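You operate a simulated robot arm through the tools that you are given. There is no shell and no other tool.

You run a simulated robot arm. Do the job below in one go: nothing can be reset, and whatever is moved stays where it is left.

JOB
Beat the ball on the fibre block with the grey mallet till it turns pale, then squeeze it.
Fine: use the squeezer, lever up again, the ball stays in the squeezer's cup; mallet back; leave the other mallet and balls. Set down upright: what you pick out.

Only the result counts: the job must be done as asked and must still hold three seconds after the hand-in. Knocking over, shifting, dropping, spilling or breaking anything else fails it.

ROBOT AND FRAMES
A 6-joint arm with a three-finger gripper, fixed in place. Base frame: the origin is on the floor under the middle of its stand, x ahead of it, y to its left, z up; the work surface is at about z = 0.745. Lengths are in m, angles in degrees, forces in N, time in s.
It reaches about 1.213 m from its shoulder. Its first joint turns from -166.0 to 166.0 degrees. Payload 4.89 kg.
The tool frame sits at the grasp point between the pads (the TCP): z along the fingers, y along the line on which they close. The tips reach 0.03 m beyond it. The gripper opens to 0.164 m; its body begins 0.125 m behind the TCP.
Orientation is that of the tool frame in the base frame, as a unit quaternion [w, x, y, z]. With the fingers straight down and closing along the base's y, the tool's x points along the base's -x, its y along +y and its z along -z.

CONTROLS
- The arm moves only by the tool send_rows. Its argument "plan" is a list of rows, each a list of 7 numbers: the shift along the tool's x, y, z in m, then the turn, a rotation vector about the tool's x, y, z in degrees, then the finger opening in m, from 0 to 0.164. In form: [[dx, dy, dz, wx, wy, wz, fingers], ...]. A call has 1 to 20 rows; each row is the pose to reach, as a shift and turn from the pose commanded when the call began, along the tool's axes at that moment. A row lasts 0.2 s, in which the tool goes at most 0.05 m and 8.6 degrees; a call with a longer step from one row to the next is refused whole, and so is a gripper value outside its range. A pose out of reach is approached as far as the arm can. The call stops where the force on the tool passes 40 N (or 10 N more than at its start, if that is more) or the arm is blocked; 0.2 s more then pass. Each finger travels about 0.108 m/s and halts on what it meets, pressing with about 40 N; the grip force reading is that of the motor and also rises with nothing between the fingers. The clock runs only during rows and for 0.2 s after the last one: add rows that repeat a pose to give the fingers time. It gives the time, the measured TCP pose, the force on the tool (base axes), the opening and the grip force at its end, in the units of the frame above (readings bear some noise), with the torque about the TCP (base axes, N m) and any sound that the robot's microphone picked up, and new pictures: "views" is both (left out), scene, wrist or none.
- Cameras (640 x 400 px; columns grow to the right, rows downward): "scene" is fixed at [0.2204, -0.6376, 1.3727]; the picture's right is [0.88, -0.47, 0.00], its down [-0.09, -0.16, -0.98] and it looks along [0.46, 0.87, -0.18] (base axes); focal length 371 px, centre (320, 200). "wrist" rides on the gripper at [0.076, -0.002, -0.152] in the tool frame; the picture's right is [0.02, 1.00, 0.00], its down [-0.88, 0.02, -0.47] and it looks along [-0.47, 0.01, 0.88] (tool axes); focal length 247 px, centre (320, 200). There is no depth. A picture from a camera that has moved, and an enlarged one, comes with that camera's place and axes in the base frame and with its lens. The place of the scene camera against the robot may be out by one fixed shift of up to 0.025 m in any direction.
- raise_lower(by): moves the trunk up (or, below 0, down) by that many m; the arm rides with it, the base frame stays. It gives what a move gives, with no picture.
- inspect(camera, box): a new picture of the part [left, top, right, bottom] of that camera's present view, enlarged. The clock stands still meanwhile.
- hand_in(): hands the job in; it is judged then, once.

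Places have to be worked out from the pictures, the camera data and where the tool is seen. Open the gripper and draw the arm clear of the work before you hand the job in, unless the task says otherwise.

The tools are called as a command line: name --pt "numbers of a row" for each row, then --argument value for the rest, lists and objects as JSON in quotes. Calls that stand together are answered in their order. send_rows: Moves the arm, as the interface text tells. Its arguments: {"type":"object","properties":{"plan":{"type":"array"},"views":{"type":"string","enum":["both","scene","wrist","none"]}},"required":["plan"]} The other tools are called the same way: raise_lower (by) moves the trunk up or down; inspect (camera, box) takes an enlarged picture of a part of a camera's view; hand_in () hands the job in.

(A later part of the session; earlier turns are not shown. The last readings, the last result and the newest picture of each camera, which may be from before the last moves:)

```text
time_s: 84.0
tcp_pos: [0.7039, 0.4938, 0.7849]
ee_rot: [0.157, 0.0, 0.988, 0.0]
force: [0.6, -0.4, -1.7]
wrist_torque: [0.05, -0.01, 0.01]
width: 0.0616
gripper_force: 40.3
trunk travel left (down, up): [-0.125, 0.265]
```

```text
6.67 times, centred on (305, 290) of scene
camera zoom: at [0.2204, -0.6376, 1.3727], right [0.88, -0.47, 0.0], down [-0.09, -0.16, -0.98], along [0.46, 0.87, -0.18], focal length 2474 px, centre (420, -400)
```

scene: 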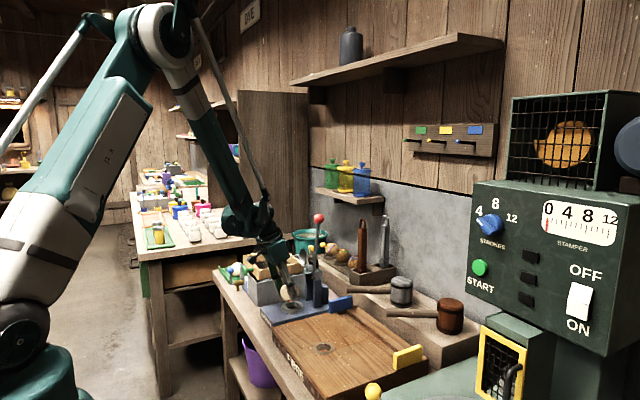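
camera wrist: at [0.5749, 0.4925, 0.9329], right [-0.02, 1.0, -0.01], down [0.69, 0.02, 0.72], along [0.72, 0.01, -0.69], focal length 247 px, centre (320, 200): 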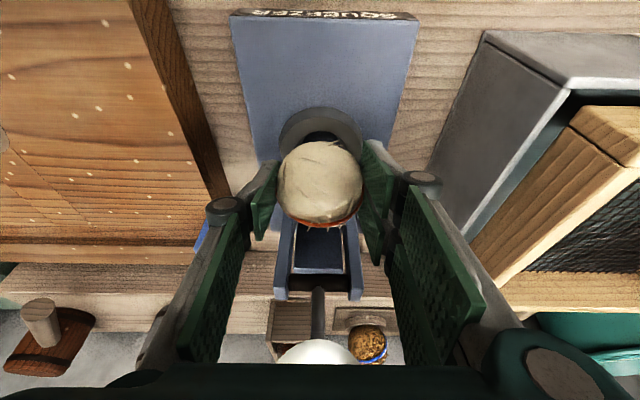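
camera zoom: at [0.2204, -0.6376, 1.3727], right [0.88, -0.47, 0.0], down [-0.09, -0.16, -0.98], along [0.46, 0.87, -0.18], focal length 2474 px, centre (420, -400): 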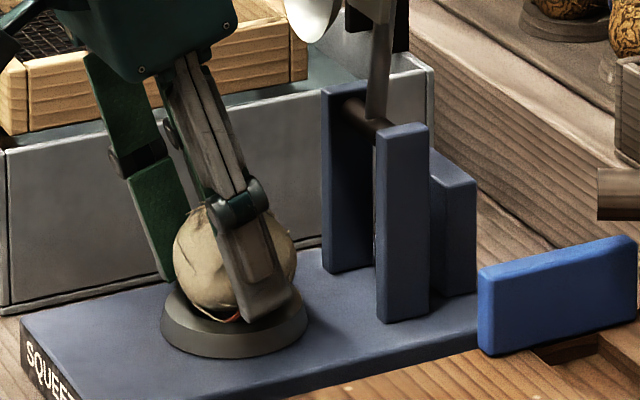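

The ball is centred over the ring with the tips just above its rim. I release it here (a drop of a few millimetres at most), opening to 0.085.

send_rows --pt "0 0 0 0 0 0 0.06" --pt "0 0 0 0 0 0 0.065" --pt "0 0 0 0 0 0 0.075" --pt "0 0 0 0 0 0 0.085" --pt "0 0 0 0 0 0 0.085"

inspect --camera "scene" --box '[270, 260, 340, 320]'

inspect --camera "wrist" --box '[200, 60, 440, 260]'

```text
time_s: 85.2
tcp_pos: [0.704, 0.4942, 0.7856]
ee_rot: [0.157, 0.0, 0.988, 0.0]
force: [-0.7, 0.8, -0.1]
wrist_torque: [-0.04, 0.02, 0.02]
width: 0.0846
gripper_force: 0.1
trunk travel left (down, up): [-0.125, 0.265]
camera wrist: at [0.584, 0.4917, 0.9073], right [-0.02, 1.0, -0.01], down [0.69, 0.02, 0.72], along [0.72, 0.01, -0.69], focal length 247 px, centre (320, 200)
```

scene: 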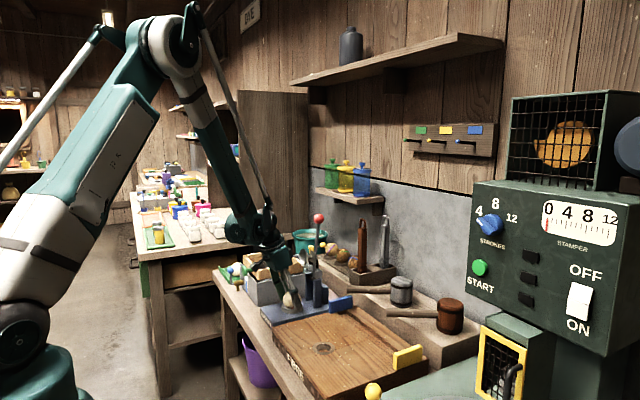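
wrist: 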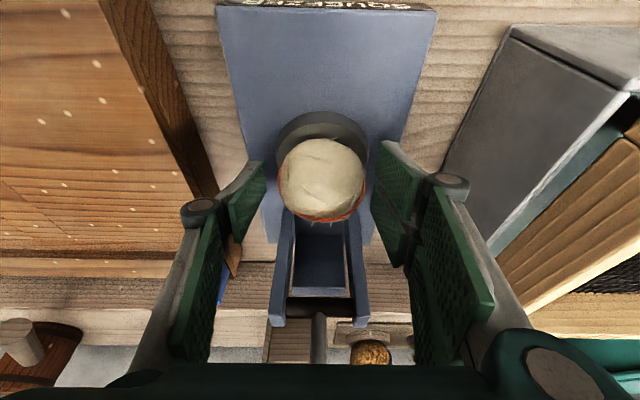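

```text
6.67 times, centred on (305, 290) of scene
camera zoom: at [0.2204, -0.6376, 1.3727], right [0.88, -0.47, 0.0], down [-0.09, -0.16, -0.98], along [0.46, 0.87, -0.18], focal length 2474 px, centre (420, -400)
```

zoom: 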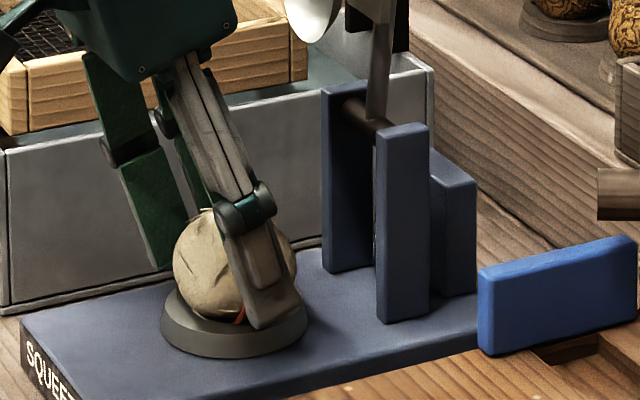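

```text
2.00 times, centred on (320, 160) of wrist
camera zoom: at [0.584, 0.4917, 0.9073], right [-0.02, 1.0, -0.01], down [0.69, 0.02, 0.72], along [0.72, 0.01, -0.69], focal length 494 px, centre (320, 280)
```

zoom: 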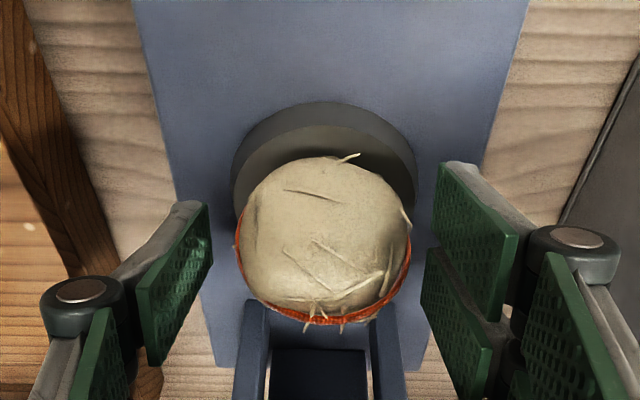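

The ball sits in the squeezer's cup. I back the open gripper out along its axis, away from the dish.

send_rows --pt "0 0 -0.03 0 0 0 0.085" --pt "0 0 -0.07 0 0 0 0.085" --pt "0 0 -0.11 0 0 0 0.085" --pt "0 0 -0.15 0 0 0 0.085" --pt "0 0 -0.15 0 0 0 0.085"

inspect --camera "scene" --box '[250, 200, 370, 320]'

inspect --camera "wrist" --box '[200, 60, 440, 340]'

```text
time_s: 86.4
tcp_pos: [0.6575, 0.4935, 0.9274]
ee_rot: [0.157, 0.001, 0.988, -0.001]
force: [-0.2, 0.3, -0.1]
wrist_torque: [0.03, 0.03, 0.01]
width: 0.0849
gripper_force: 0.0
trunk travel left (down, up): [-0.125, 0.265]
camera wrist: at [0.5381, 0.4912, 1.0507], right [-0.02, 1.0, -0.01], down [0.69, 0.02, 0.72], along [0.72, 0.01, -0.69], focal length 247 px, centre (320, 200)
```

scene: 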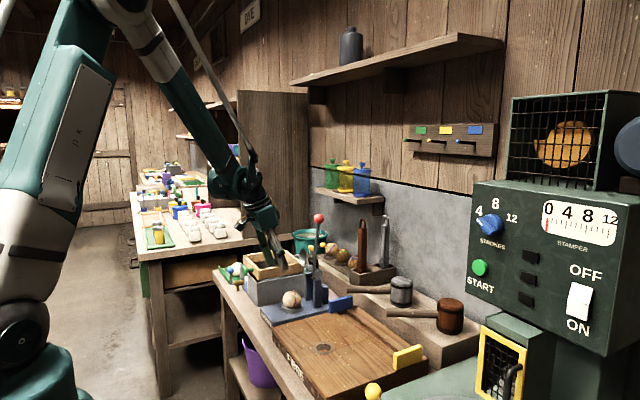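
wrist: 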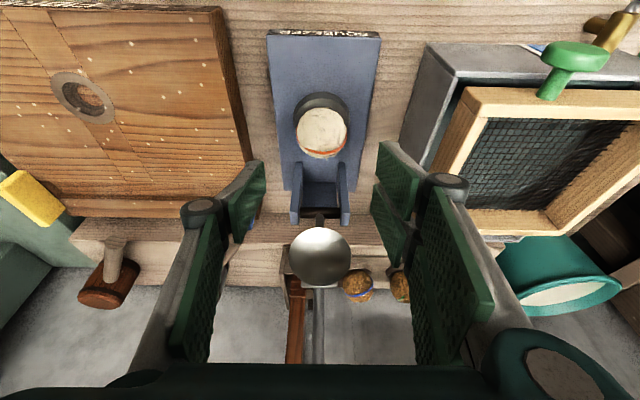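

```text
3.33 times, centred on (310, 260) of scene
camera zoom: at [0.2204, -0.6376, 1.3727], right [0.88, -0.47, 0.0], down [-0.09, -0.16, -0.98], along [0.46, 0.87, -0.18], focal length 1237 px, centre (353, 0)
```

zoom: 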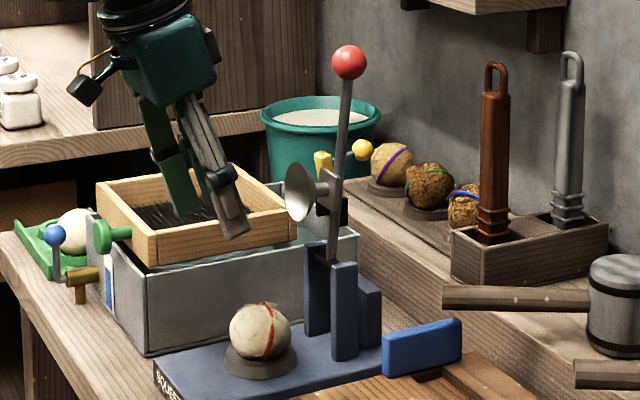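

```text
1.43 times, centred on (320, 200) of wrist
camera zoom: at [0.5381, 0.4912, 1.0507], right [-0.02, 1.0, -0.01], down [0.69, 0.02, 0.72], along [0.72, 0.01, -0.69], focal length 353 px, centre (320, 200)
```

zoom: 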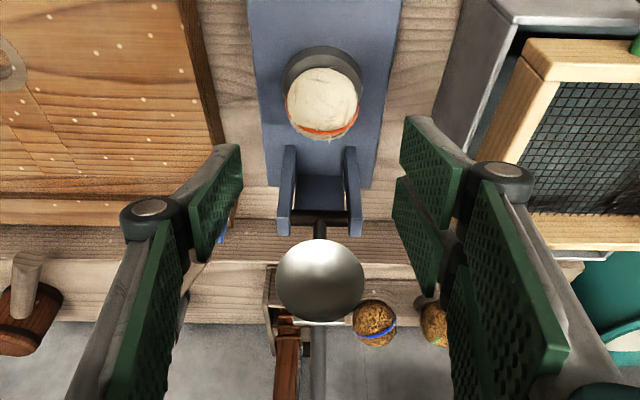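

The ball rests properly in the cup. I rise in front of the lever, level the tool, and look at the red knob from above.

send_rows --pt "-0.0139 0 -0.0428 0 0 0 0.085" --pt "-0.0278 0 -0.0856 0 4 0 0.085" --pt "-0.0417 0 -0.1284 0 8 0 0.085" --pt "-0.0556 0 -0.1712 0 12 0 0.085" --pt "-0.0695 0 -0.214 0 16 0 0.085" --pt "-0.0834 0 -0.2568 0 18 0 0.085" --pt "-0.0973 0 -0.2995 0 18 0 0.085" --pt "-0.1199 0 -0.2996 0 18 0 0.085" --pt "-0.1404 0 -0.2929 0 18 0 0.085" --pt "-0.1404 0 -0.2929 0 18 0 0.085"

inspect --camera "wrist" --box '[220, 60, 420, 260]'

```text
time_s: 88.6
tcp_pos: [0.7019, 0.4955, 1.2498]
ee_rot: [0.0, 0.0, 1.0, -0.001]
force: [0.1, 0.1, -0.3]
wrist_torque: [-0.01, 0.06, 0.0]
width: 0.085
gripper_force: 0.1
trunk travel left (down, up): [-0.125, 0.265]
camera wrist: at [0.6249, 0.4926, 1.4021], right [-0.02, 1.0, 0.0], down [0.88, 0.02, 0.47], along [0.47, 0.01, -0.88], focal length 247 px, centre (320, 200)
```

scene: 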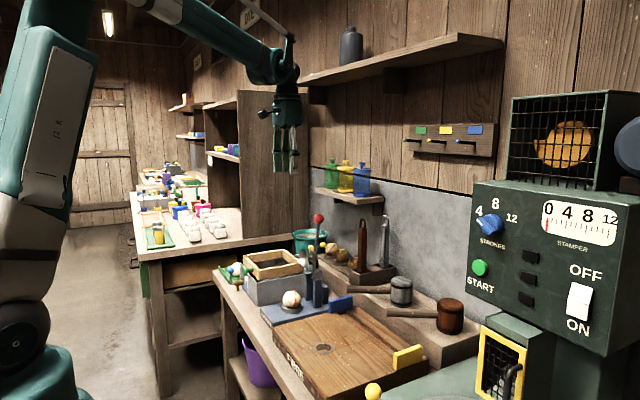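
wrist: 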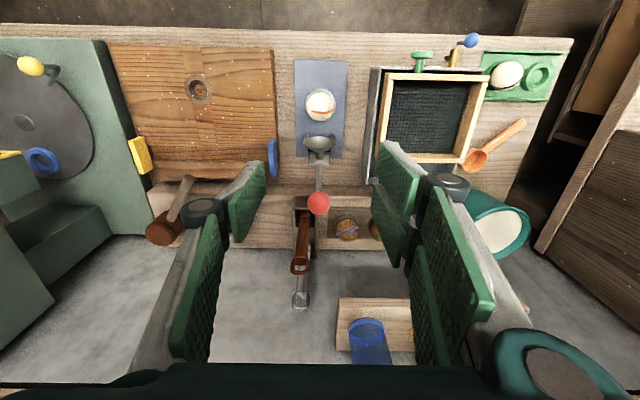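

```text
2.00 times, centred on (320, 160) of wrist
camera zoom: at [0.6249, 0.4926, 1.4021], right [-0.02, 1.0, 0.0], down [0.88, 0.02, 0.47], along [0.47, 0.01, -0.88], focal length 494 px, centre (320, 280)
```

zoom: 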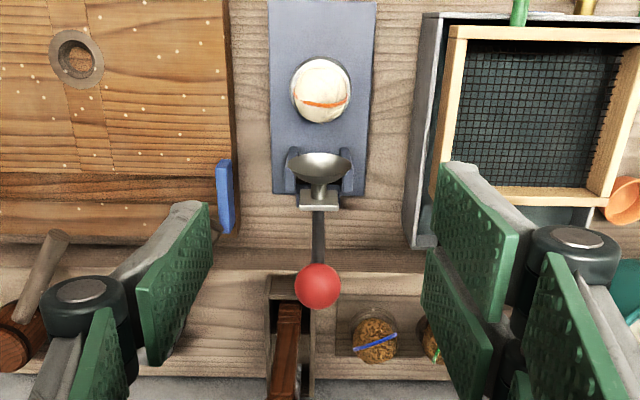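

The red knob triangulates to (0.812, 0.493, 1.059) with radius ≈0.018. I move over it and descend with the fingers straddling it, then close.

send_rows --pt "-0.037 0 0.01 0 0 0 0.085" --pt "-0.075 -0.0005 0.03 0 0 0 0.085" --pt "-0.112 -0.001 0.05 0 0 0 0.085" --pt "-0.112 -0.001 0.09 0 0 0 0.085" --pt "-0.112 -0.001 0.13 0 0 0 0.085" --pt "-0.112 -0.001 0.165 0 0 0 0.085" --pt "-0.112 -0.001 0.185 0 0 0 0.085" --pt "-0.112 -0.001 0.185 0 0 0 0.085"

inspect --camera "wrist" --box '[200, 80, 440, 280]'

inspect --camera "scene" --box '[250, 170, 370, 310]'

```text
time_s: 90.4
tcp_pos: [0.8121, 0.4922, 1.065]
ee_rot: [0.0, 0.0, 1.0, 0.0]
force: [-0.6, -0.8, -1.0]
wrist_torque: [-0.01, 0.02, 0.04]
width: 0.0848
gripper_force: 0.0
trunk travel left (down, up): [-0.125, 0.265]
camera wrist: at [0.7353, 0.49, 1.2186], right [-0.02, 1.0, 0.0], down [0.88, 0.02, 0.47], along [0.47, 0.01, -0.88], focal length 247 px, centre (320, 200)
```

scene: 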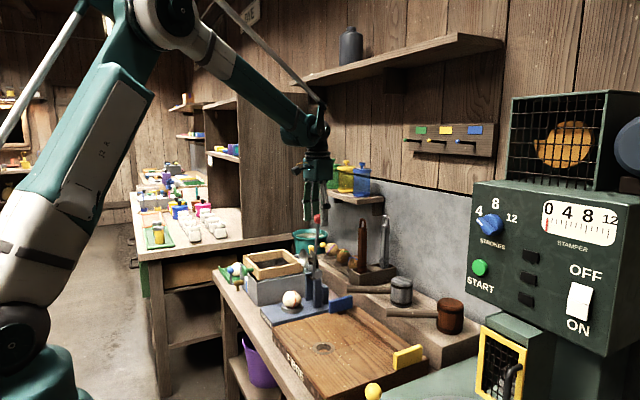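
wrist: 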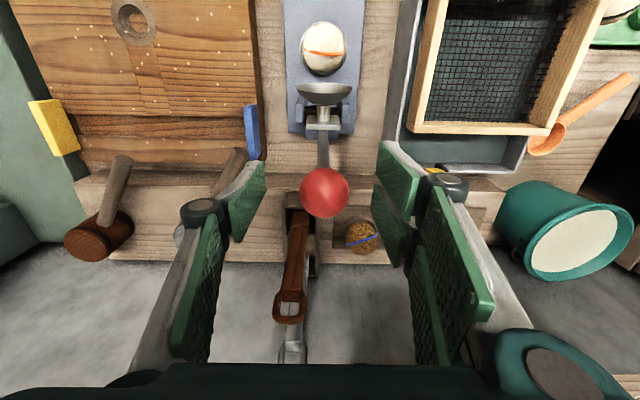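

```text
2.00 times, centred on (320, 180) of wrist
camera zoom: at [0.7353, 0.49, 1.2186], right [-0.02, 1.0, 0.0], down [0.88, 0.02, 0.47], along [0.47, 0.01, -0.88], focal length 494 px, centre (320, 240)
```

zoom: 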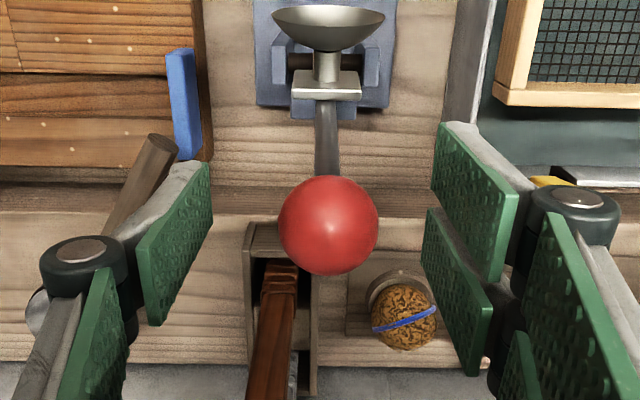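

```text
2.86 times, centred on (310, 240) of scene
camera zoom: at [0.2204, -0.6376, 1.3727], right [0.88, -0.47, 0.0], down [-0.09, -0.16, -0.98], along [0.46, 0.87, -0.18], focal length 1060 px, centre (349, 86)
```

zoom: 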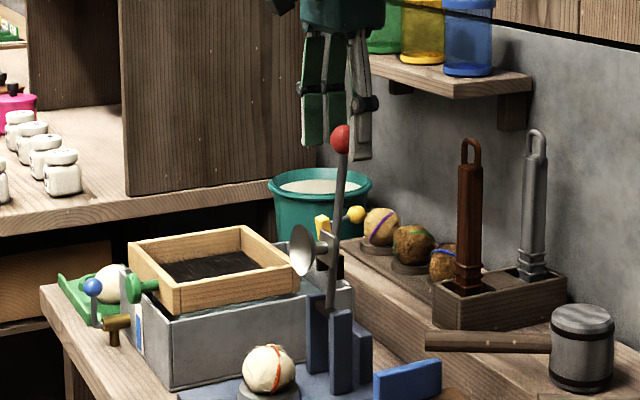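

The knob is centred between the fingers. I adjust by 3 mm and close on it.

send_rows --pt "-0.0015 0.0026 0.004 0 0 0 0.085" --pt "-0.0015 0.0026 0.004 0 0 0 0.065" --pt "-0.0015 0.0026 0.004 0 0 0 0.045" --pt "-0.0015 0.0026 0.004 0 0 0 0.03" --pt "-0.0015 0.0026 0.004 0 0 0 0.02" --pt "-0.0015 0.0026 0.004 0 0 0 0.02" --views "wrist"

```text
time_s: 91.8
tcp_pos: [0.8134, 0.4947, 1.0605]
ee_rot: [0.001, 0.0, 1.0, 0.0]
force: [-0.5, 3.3, 0.6]
wrist_torque: [0.06, -0.02, 0.0]
width: 0.0359
gripper_force: 45.4
trunk travel left (down, up): [-0.125, 0.265]
camera wrist: at [0.7367, 0.4933, 1.2147], right [-0.02, 1.0, 0.0], down [0.88, 0.02, 0.47], along [0.47, 0.01, -0.88], focal length 247 px, centre (320, 200)
```

wrist: 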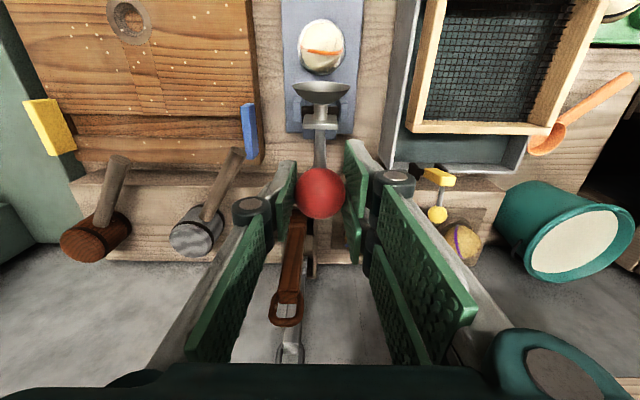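

The knob is gripped (width 0.036). I pull the lever forward along its estimated arc (pivot ≈ (0.785, 0.836), radius 0.225) for the first ~17° and check the forces.

send_rows --pt "0.0143 0 -0.0014 0 0 0 0.02" --pt "0.0285 0 -0.0018 0 0 0 0.02" --pt "0.0481 0 -0.0012 0 0 0 0.02" --pt "0.0676 0 0.0016 0 0 0 0.02" --pt "0.0676 0 0.0016 0 0 0 0.02"

inspect --camera "scene" --box '[250, 170, 370, 310]'

```text
time_s: 93.0
tcp_pos: [0.7489, 0.4959, 1.0587]
ee_rot: [0.0, 0.0, 1.0, 0.0]
force: [4.4, -16.0, -8.6]
wrist_torque: [-0.2, -0.68, -0.22]
width: 0.0362
gripper_force: 45.4
trunk travel left (down, up): [-0.125, 0.265]
camera wrist: at [0.6712, 0.4935, 1.2125], right [-0.02, 1.0, 0.0], down [0.88, 0.02, 0.47], along [0.47, 0.01, -0.88], focal length 247 px, centre (320, 200)
```

scene: 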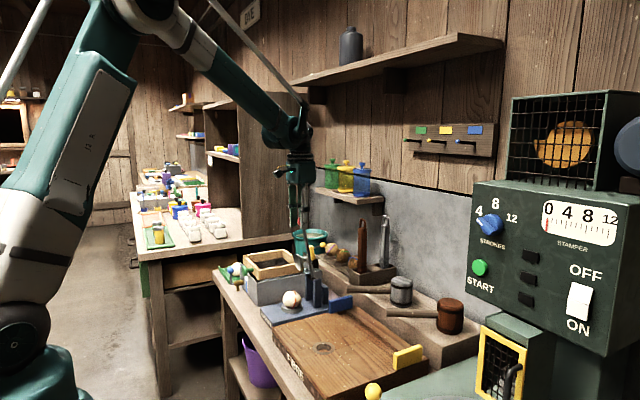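
wrist: 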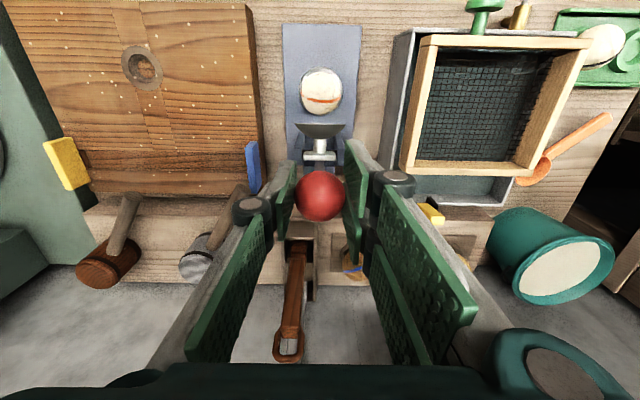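

```text
2.86 times, centred on (310, 240) of scene
camera zoom: at [0.2204, -0.6376, 1.3727], right [0.88, -0.47, 0.0], down [-0.09, -0.16, -0.98], along [0.46, 0.87, -0.18], focal length 1060 px, centre (349, 86)
```

zoom: 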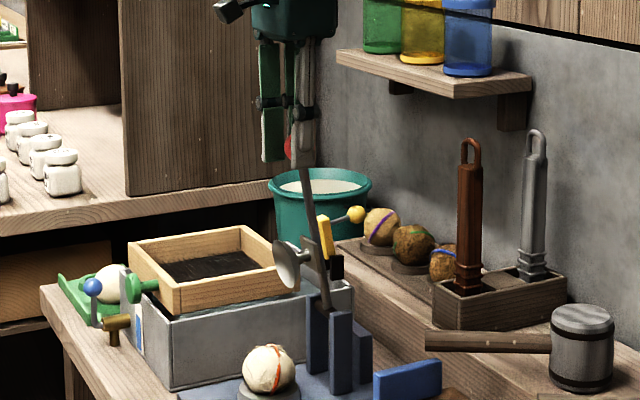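

Forces show the lever plane is slightly yawed (−16 N in y) and the pivot is ~2 mm further in x. I correct the path accordingly and continue pulling to ~40°.

send_rows --pt "0.0076 -0.0015 0.0021 0 0 0 0.02" --pt "0.0359 -0.0021 0.0104 0 0 0 0.02" --pt "0.0611 -0.0026 0.0213 0 0 0 0.02" --pt "0.0848 -0.003 0.0353 0 0 0 0.02" --pt "0.1037 -0.0034 0.0495 0 0 0 0.02" --pt "0.1037 -0.0034 0.0495 0 0 0 0.02"

inspect --camera "scene" --box '[250, 190, 370, 310]'

```text
time_s: 94.5
tcp_pos: [0.6444, 0.4951, 1.0097]
ee_rot: [0.0, -0.002, 1.0, 0.001]
force: [0.4, 13.8, -3.6]
wrist_torque: [-0.07, 0.14, 0.2]
width: 0.0359
gripper_force: 44.8
trunk travel left (down, up): [-0.125, 0.265]
stopped in row 6: the force on the tool passed its limit at 41 N (the readings are from after the stop); the commanded pose is now the measured one
camera wrist: at [0.5668, 0.4927, 1.1625], right [-0.02, 1.0, 0.0], down [0.88, 0.02, 0.47], along [0.47, 0.01, -0.88], focal length 247 px, centre (320, 200)
```

scene: 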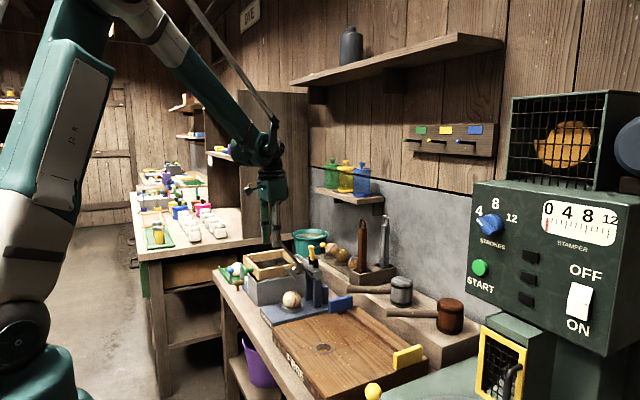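
wrist: 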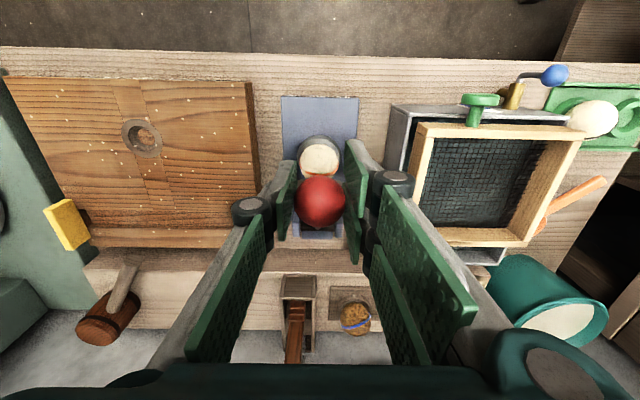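

```text
3.33 times, centred on (310, 250) of scene
camera zoom: at [0.2204, -0.6376, 1.3727], right [0.88, -0.47, 0.0], down [-0.09, -0.16, -0.98], along [0.46, 0.87, -0.18], focal length 1237 px, centre (353, 33)
```

zoom: 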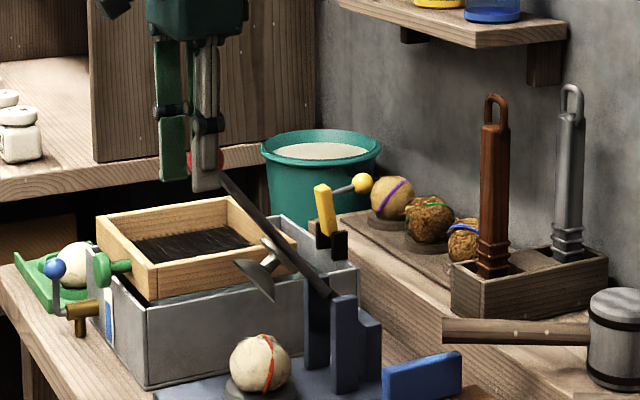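

The call stopped on a side force (now +13.8 N in y), so the y correction was the wrong way. I shift +1 mm in y, hold and read.

send_rows --pt "0 0.001 0 0 0 0 0.02" --pt "0 0.001 0 0 0 0 0.02" --views "none"

```text
time_s: 95.1
tcp_pos: [0.6435, 0.4949, 1.01]
ee_rot: [0.0, -0.001, 1.0, 0.001]
force: [0.0, 15.5, -4.2]
wrist_torque: [0.12, 0.33, 0.2]
width: 0.0357
gripper_force: 44.7
trunk travel left (down, up): [-0.125, 0.265]
```

No relief yet. I shift another 2 mm in +y and read again.

send_rows --pt "0 0.001 0 0 0 0 0.02" --pt "0 0.002 0 0 0 0 0.02" --pt "0 0.002 0 0 0 0 0.02" --views "none"

```text
time_s: 95.9
tcp_pos: [0.6447, 0.4948, 1.0096]
ee_rot: [-0.001, -0.001, 1.0, 0.0]
force: [-1.0, -7.9, -6.7]
wrist_torque: [-0.18, 0.85, -0.11]
width: 0.0358
gripper_force: 45.4
trunk travel left (down, up): [-0.125, 0.265]
```

Neutral y is found (≈0.5 mm back). A circle fit through the measured points gives pivot (0.787, 0.840) and radius 0.222. I continue along that arc to ~68°.

send_rows --pt "0.0 -0.0006 0.0 0 0 0 0.02" --pt "0.0196 -0.0006 0.0184 0 0 0 0.02" --pt "0.0368 -0.0006 0.0393 0 0 0 0.02" --pt "0.0514 -0.0006 0.0622 0 0 0 0.02" --pt "0.063 -0.0006 0.0866 0 0 0 0.02" --pt "0.063 -0.0006 0.0866 0 0 0 0.02"

inspect --camera "scene" --box '[230, 210, 350, 320]'

```text
time_s: 97.3
tcp_pos: [0.5821, 0.4947, 0.9227]
ee_rot: [-0.001, -0.001, 1.0, 0.001]
force: [-1.7, 10.1, 3.9]
wrist_torque: [0.13, -0.81, 0.02]
width: 0.0352
gripper_force: 44.8
trunk travel left (down, up): [-0.125, 0.265]
camera wrist: at [0.5052, 0.4928, 1.0763], right [-0.02, 1.0, 0.0], down [0.88, 0.02, 0.47], along [0.47, 0.01, -0.88], focal length 247 px, centre (320, 200)
```

scene: 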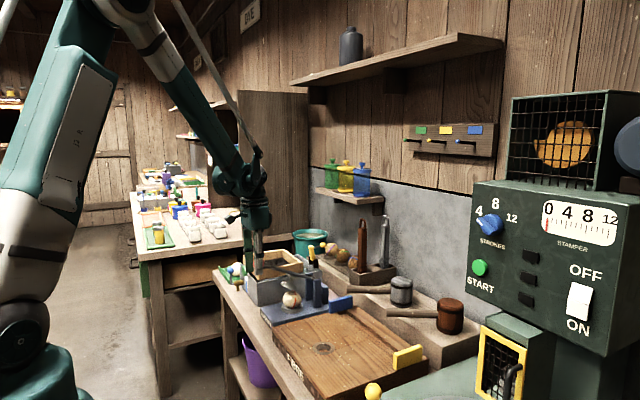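
wrist: 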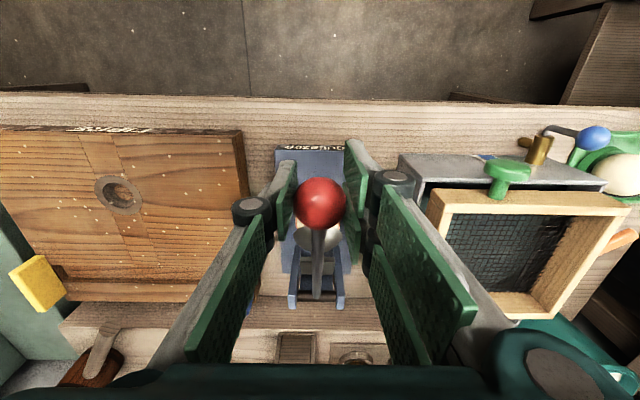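

```text
3.64 times, centred on (290, 265) of scene
camera zoom: at [0.2204, -0.6376, 1.3727], right [0.88, -0.47, 0.0], down [-0.09, -0.16, -0.98], along [0.46, 0.87, -0.18], focal length 1349 px, centre (429, -36)
```

zoom: 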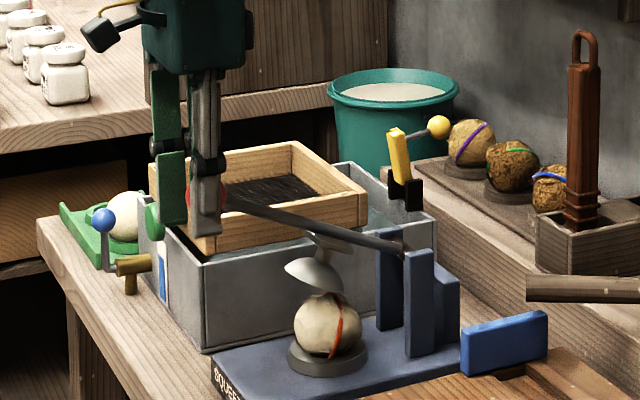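

The lever is at 68° with the dish just above the ball. I continue down in small steps to 80°, easing the side force by 0.8 mm.

send_rows --pt "0.0053 0.0008 0.0146 0 0 0 0.02" --pt "0.0086 0.0008 0.0257 0 0 0 0.02" --pt "0.0113 0.0008 0.037 0 0 0 0.02" --pt "0.0128 0.0008 0.0447 0 0 0 0.02" --pt "0.0128 0.0008 0.0447 0 0 0 0.02"

inspect --camera "scene" --box '[240, 230, 350, 320]'

```text
time_s: 98.5
tcp_pos: [0.5694, 0.4958, 0.879]
ee_rot: [0.0, 0.0, 1.0, 0.001]
force: [-1.7, -21.1, 1.2]
wrist_torque: [-0.06, -0.5, -0.14]
width: 0.0356
gripper_force: 45.1
trunk travel left (down, up): [-0.125, 0.265]
camera wrist: at [0.492, 0.4931, 1.0325], right [-0.02, 1.0, 0.0], down [0.88, 0.02, 0.47], along [0.47, 0.01, -0.88], focal length 247 px, centre (320, 200)
```

scene: 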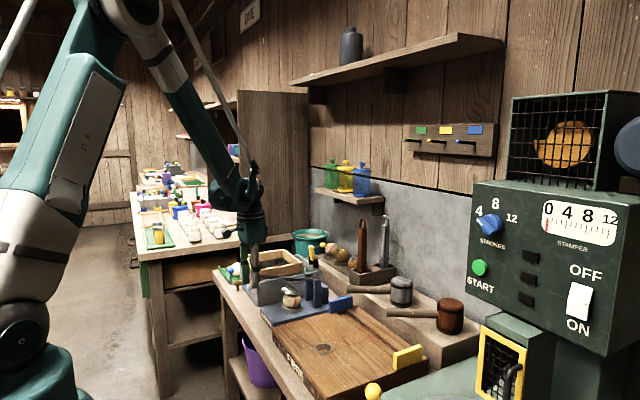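
wrist: 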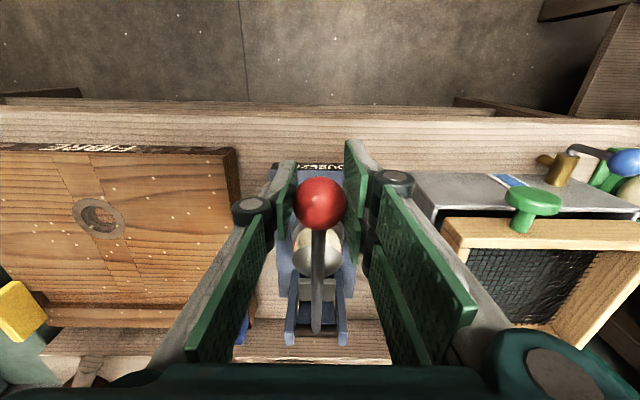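

```text
4.44 times, centred on (295, 275) of scene
camera zoom: at [0.2204, -0.6376, 1.3727], right [0.88, -0.47, 0.0], down [-0.09, -0.16, -0.98], along [0.46, 0.87, -0.18], focal length 1649 px, centre (431, -133)
```

zoom: 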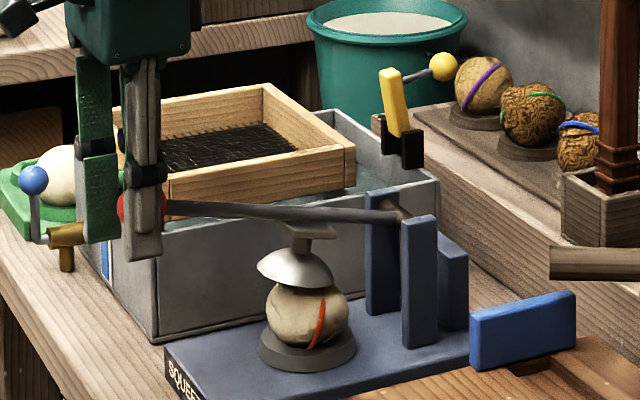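

The dish is now coming onto the ball. I take back some side shift and press on to ~86°, watching the vertical force.

send_rows --pt "0.0 -0.0005 0.0 0 0 0 0.02" --pt "0.001 -0.0005 0.006 0 0 0 0.02" --pt "0.0017 -0.0005 0.0114 0 0 0 0.02" --pt "0.0024 -0.0005 0.0172 0 0 0 0.02" --pt "0.0029 -0.0005 0.023 0 0 0 0.02" --pt "0.0029 -0.0005 0.023 0 0 0 0.02"

inspect --camera "scene" --box '[240, 230, 350, 320]'

```text
time_s: 99.9
tcp_pos: [0.5659, 0.4961, 0.8552]
ee_rot: [0.001, -0.001, 1.0, 0.001]
force: [-9.1, -17.7, 0.9]
wrist_torque: [0.05, -0.28, -0.12]
width: 0.0353
gripper_force: 44.6
trunk travel left (down, up): [-0.125, 0.265]
camera wrist: at [0.4883, 0.4929, 1.0092], right [-0.02, 1.0, 0.0], down [0.88, 0.02, 0.47], along [0.47, 0.01, -0.88], focal length 247 px, centre (320, 200)
```

scene: 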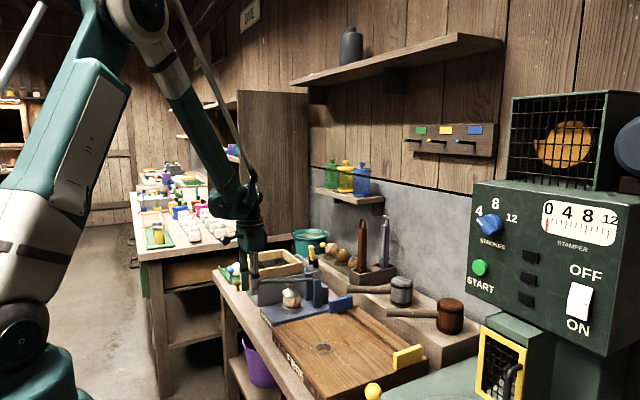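
wrist: 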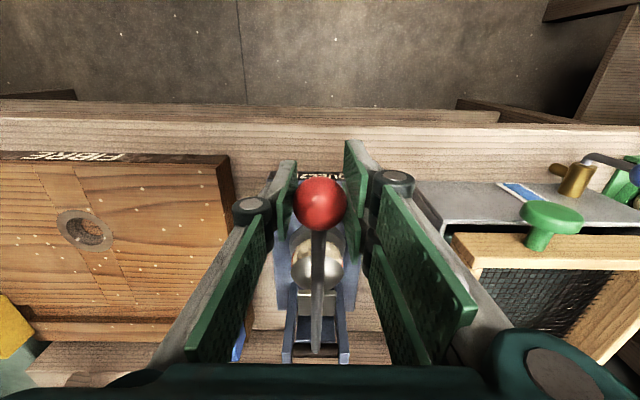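

```text
4.44 times, centred on (295, 275) of scene
camera zoom: at [0.2204, -0.6376, 1.3727], right [0.88, -0.47, 0.0], down [-0.09, -0.16, -0.98], along [0.46, 0.87, -0.18], focal length 1649 px, centre (431, -133)
```

zoom: 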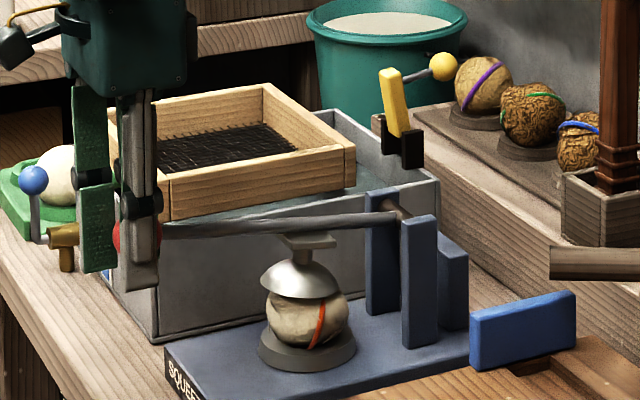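

Still little vertical resistance, so I continue to press past horizontal (≈92°), trimming the radial and side offsets.

send_rows --pt "0.001 -0.0008 0.004 0 0 0 0.02" --pt "0.0013 -0.0008 0.008 0 0 0 0.02" --pt "0.0015 -0.0008 0.012 0 0 0 0.02" --pt "0.0015 -0.0008 0.016 0 0 0 0.02" --pt "0.0015 -0.0008 0.02 0 0 0 0.02" --pt "0.0014 -0.0008 0.024 0 0 0 0.02" --pt "0.0014 -0.0008 0.024 0 0 0 0.02"

inspect --camera "scene" --box '[240, 230, 350, 320]'

```text
time_s: 101.5
tcp_pos: [0.5628, 0.495, 0.8314]
ee_rot: [0.0, -0.001, 1.0, 0.001]
force: [-4.9, -13.7, 3.3]
wrist_torque: [0.04, -0.62, -0.08]
width: 0.0354
gripper_force: 45.0
trunk travel left (down, up): [-0.125, 0.265]
camera wrist: at [0.4867, 0.4928, 0.9846], right [-0.02, 1.0, 0.0], down [0.88, 0.02, 0.47], along [0.47, 0.01, -0.88], focal length 247 px, centre (320, 200)
```

scene: 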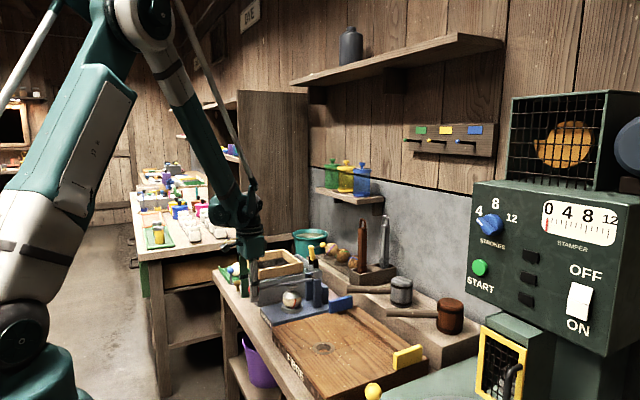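
wrist: 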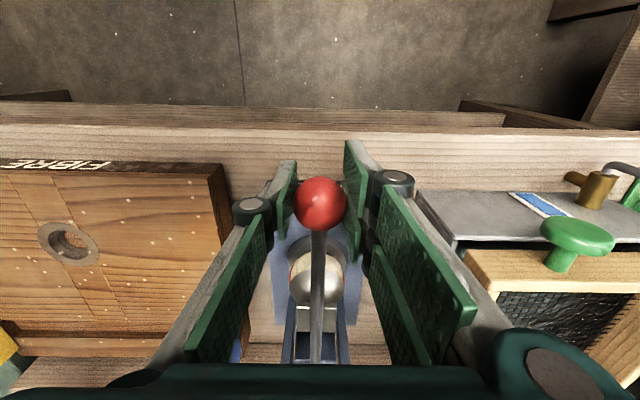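

```text
4.44 times, centred on (295, 275) of scene
camera zoom: at [0.2204, -0.6376, 1.3727], right [0.88, -0.47, 0.0], down [-0.09, -0.16, -0.98], along [0.46, 0.87, -0.18], focal length 1649 px, centre (431, -133)
```

zoom: 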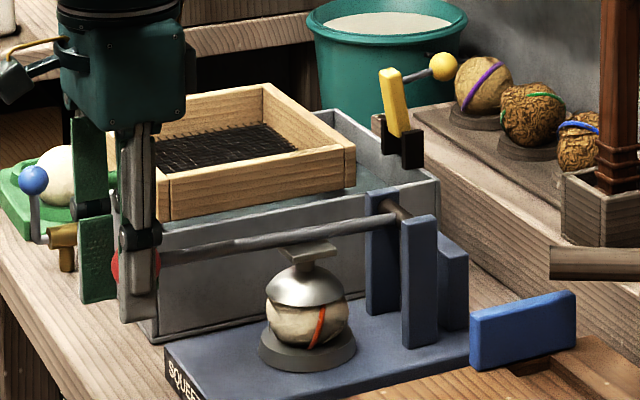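

The dish now caps the ball's top but resistance is still small (3 N). I keep pressing in 4 mm steps.

send_rows --pt "-0.0001 0 0.004 0 0 0 0.02" --pt "-0.0003 0 0.008 0 0 0 0.02" --pt "-0.0006 0 0.012 0 0 0 0.02" --pt "-0.001 0 0.016 0 0 0 0.02" --pt "-0.001 0 0.016 0 0 0 0.02" --views "scene"

inspect --camera "scene" --box '[240, 230, 350, 320]'

```text
time_s: 102.7
tcp_pos: [0.5646, 0.4952, 0.8157]
ee_rot: [0.001, -0.001, 1.0, 0.0]
force: [-6.7, -4.2, 29.3]
wrist_torque: [0.0, -0.11, -0.02]
width: 0.035
gripper_force: 45.3
trunk travel left (down, up): [-0.125, 0.265]
```

scene: 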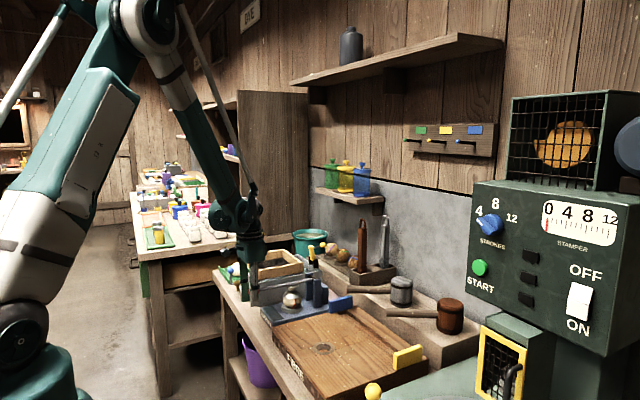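

```text
4.44 times, centred on (295, 275) of scene
camera zoom: at [0.2204, -0.6376, 1.3727], right [0.88, -0.47, 0.0], down [-0.09, -0.16, -0.98], along [0.46, 0.87, -0.18], focal length 1649 px, centre (431, -133)
```

zoom: 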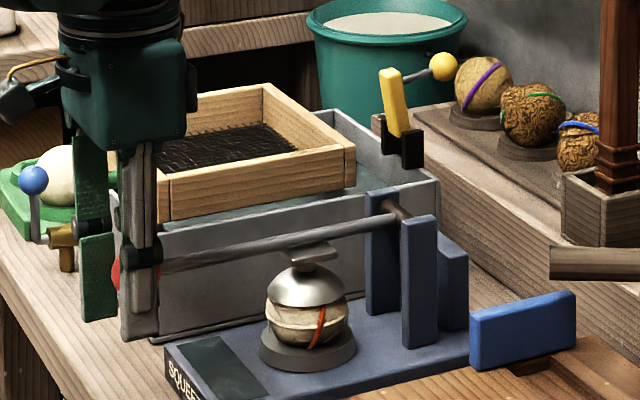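

Resistance has risen to 29 N and a dark wet patch has appeared on the squeezer's plate, so the ball is giving water. I look closer.

inspect --camera "scene" --box '[255, 270, 325, 325]'

inspect --camera "wrist" --box '[220, 160, 420, 380]'

```text
7.27 times, centred on (290, 298) of scene
camera zoom: at [0.2204, -0.6376, 1.3727], right [0.88, -0.47, 0.0], down [-0.09, -0.16, -0.98], along [0.46, 0.87, -0.18], focal length 2698 px, centre (538, -509)
```

zoom: 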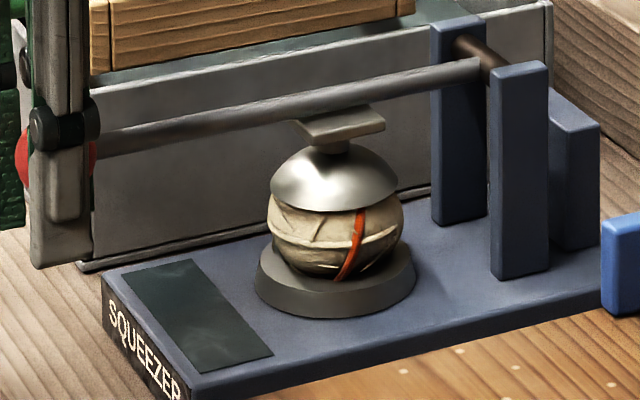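

```text
1.82 times, centred on (320, 270) of wrist
camera zoom: at [0.4869, 0.4928, 0.9698], right [-0.02, 1.0, 0.0], down [0.88, 0.02, 0.47], along [0.47, 0.01, -0.88], focal length 449 px, centre (320, 73)
```

zoom: 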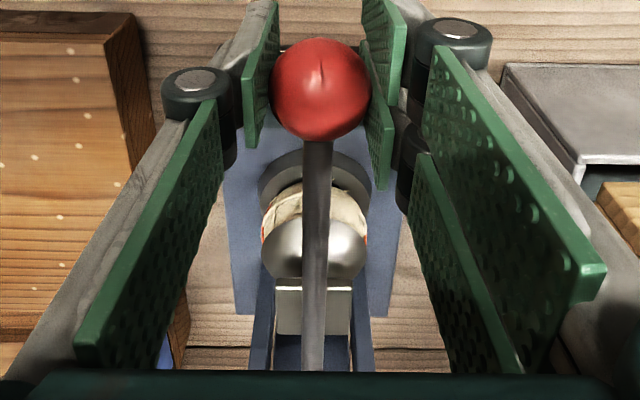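

The ball looks wrinkled under the dish and the water patch is clear. To be sure, I press half a millimetre more and hold for about a second.

send_rows --pt "0 0 0.0006 0 0 0 0.02" --pt "0 0 0.0006 0 0 0 0.02" --pt "0 0 0.0006 0 0 0 0.02" --pt "0 0 0.0006 0 0 0 0.02" --pt "0 0 0.0006 0 0 0 0.02" --views "scene"

inspect --camera "scene" --box '[255, 270, 325, 325]'

```text
time_s: 103.9
tcp_pos: [0.5638, 0.4946, 0.8156]
ee_rot: [0.0, -0.001, 1.0, 0.001]
force: [-15.6, -7.2, 23.8]
wrist_torque: [0.06, -0.14, -0.04]
width: 0.0351
gripper_force: 44.8
trunk travel left (down, up): [-0.125, 0.265]
```

scene: 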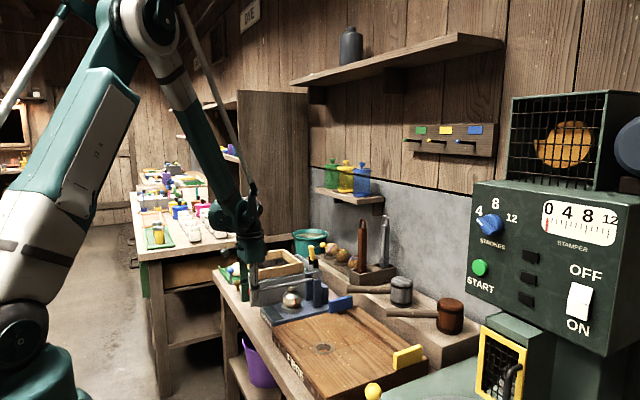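

```text
7.27 times, centred on (290, 298) of scene
camera zoom: at [0.2204, -0.6376, 1.3727], right [0.88, -0.47, 0.0], down [-0.09, -0.16, -0.98], along [0.46, 0.87, -0.18], focal length 2698 px, centre (538, -509)
```

zoom: 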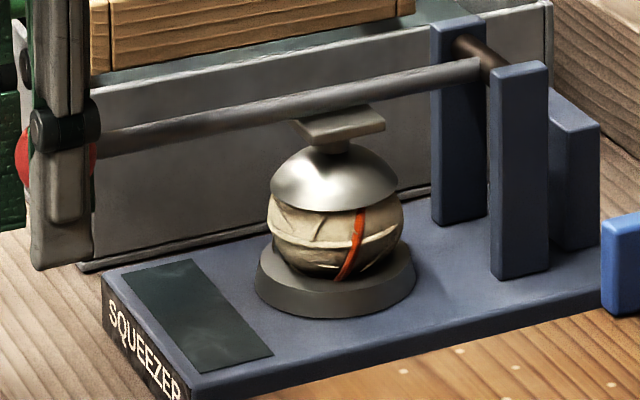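

The lever is at its stop and the ball is squeezed. Now I bring the lever up again, reversing along the arc to ~68° first.

send_rows --pt "0.001 0 -0.0174 0 0 0 0.02" --pt "0.0009 0 -0.0328 0 0 0 0.02" --pt "-0.0004 0 -0.0483 0 0 0 0.02" --pt "-0.0028 0 -0.0636 0 0 0 0.02" --pt "-0.006 0 -0.0788 0 0 0 0.02" --pt "-0.0105 0 -0.0937 0 0 0 0.02" --pt "-0.0161 0 -0.1083 0 0 0 0.02" --pt "-0.0161 0 -0.1083 0 0 0 0.02"

inspect --camera "scene" --box '[240, 210, 350, 320]'

```text
time_s: 105.7
tcp_pos: [0.5812, 0.4952, 0.9246]
ee_rot: [0.0, 0.0, 1.0, 0.002]
force: [4.6, -18.3, -9.3]
wrist_torque: [0.16, 1.16, -0.26]
width: 0.0352
gripper_force: 44.8
trunk travel left (down, up): [-0.125, 0.265]
camera wrist: at [0.5043, 0.4929, 1.077], right [-0.02, 1.0, 0.0], down [0.88, 0.02, 0.47], along [0.47, 0.01, -0.88], focal length 247 px, centre (320, 200)
```

scene: 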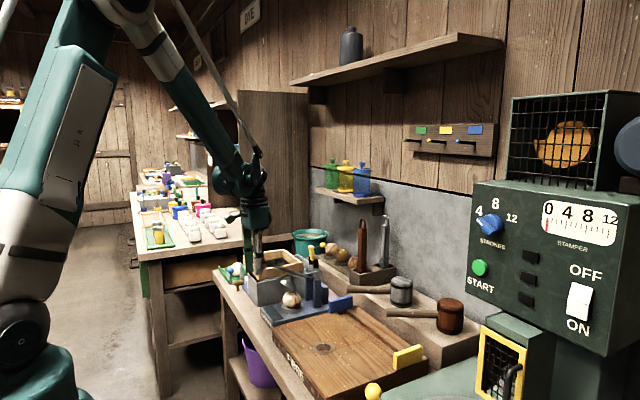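
wrist: 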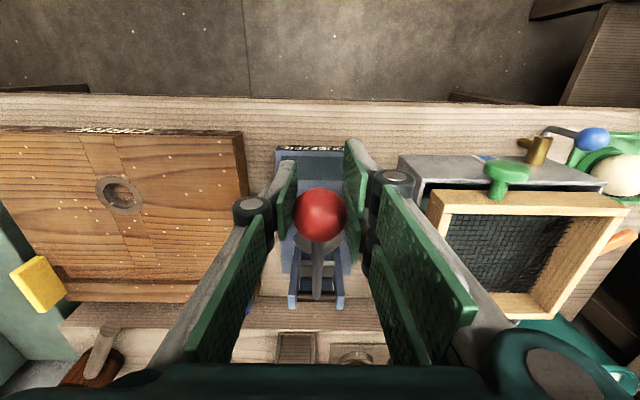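

```text
3.64 times, centred on (295, 265) of scene
camera zoom: at [0.2204, -0.6376, 1.3727], right [0.88, -0.47, 0.0], down [-0.09, -0.16, -0.98], along [0.46, 0.87, -0.18], focal length 1349 px, centre (411, -36)
```

zoom: 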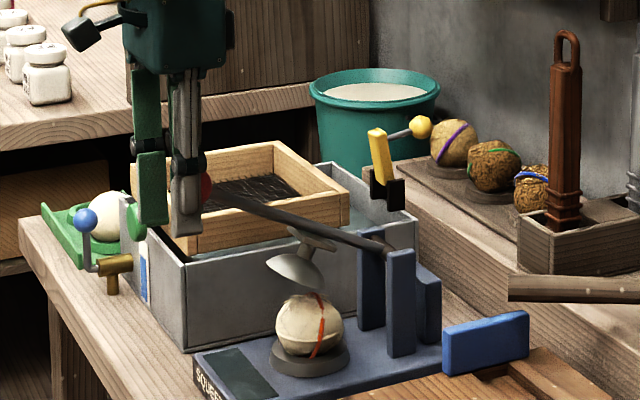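

The ball stays in the cup. I continue raising the lever to ~20°, easing the side force.

send_rows --pt "-0.0098 -0.001 -0.021 0 0 0 0.02" --pt "-0.0218 -0.001 -0.0409 0 0 0 0.02" --pt "-0.0357 -0.001 -0.0595 0 0 0 0.02" --pt "-0.0516 -0.001 -0.0765 0 0 0 0.02" --pt "-0.0691 -0.001 -0.0917 0 0 0 0.02" --pt "-0.0882 -0.001 -0.1051 0 0 0 0.02" --pt "-0.1085 -0.001 -0.1163 0 0 0 0.02" --pt "-0.1299 -0.001 -0.1254 0 0 0 0.02" --pt "-0.1299 -0.001 -0.1254 0 0 0 0.02"

```text
time_s: 107.7
tcp_pos: [0.7102, 0.4969, 1.0475]
ee_rot: [0.001, -0.001, 1.0, 0.001]
force: [-2.2, 33.8, -3.9]
wrist_torque: [0.18, 0.5, 0.86]
width: 0.0333
gripper_force: 45.0
trunk travel left (down, up): [-0.125, 0.265]
camera wrist: at [0.6342, 0.494, 1.2005], right [-0.02, 1.0, 0.0], down [0.88, 0.02, 0.47], along [0.47, 0.01, -0.88], focal length 247 px, centre (320, 200)
```

scene: 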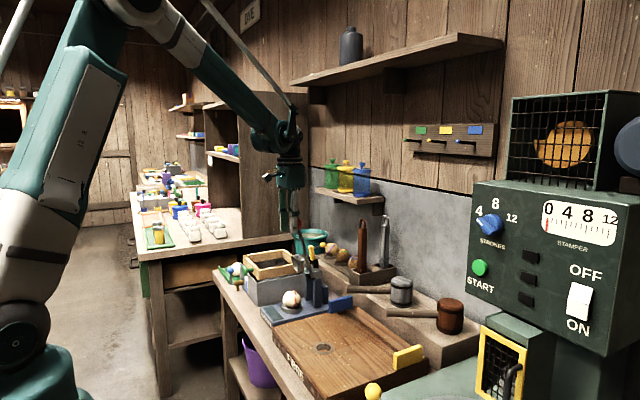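
wrist: 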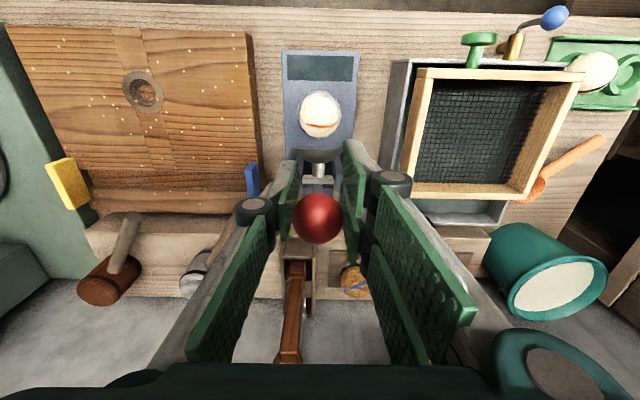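

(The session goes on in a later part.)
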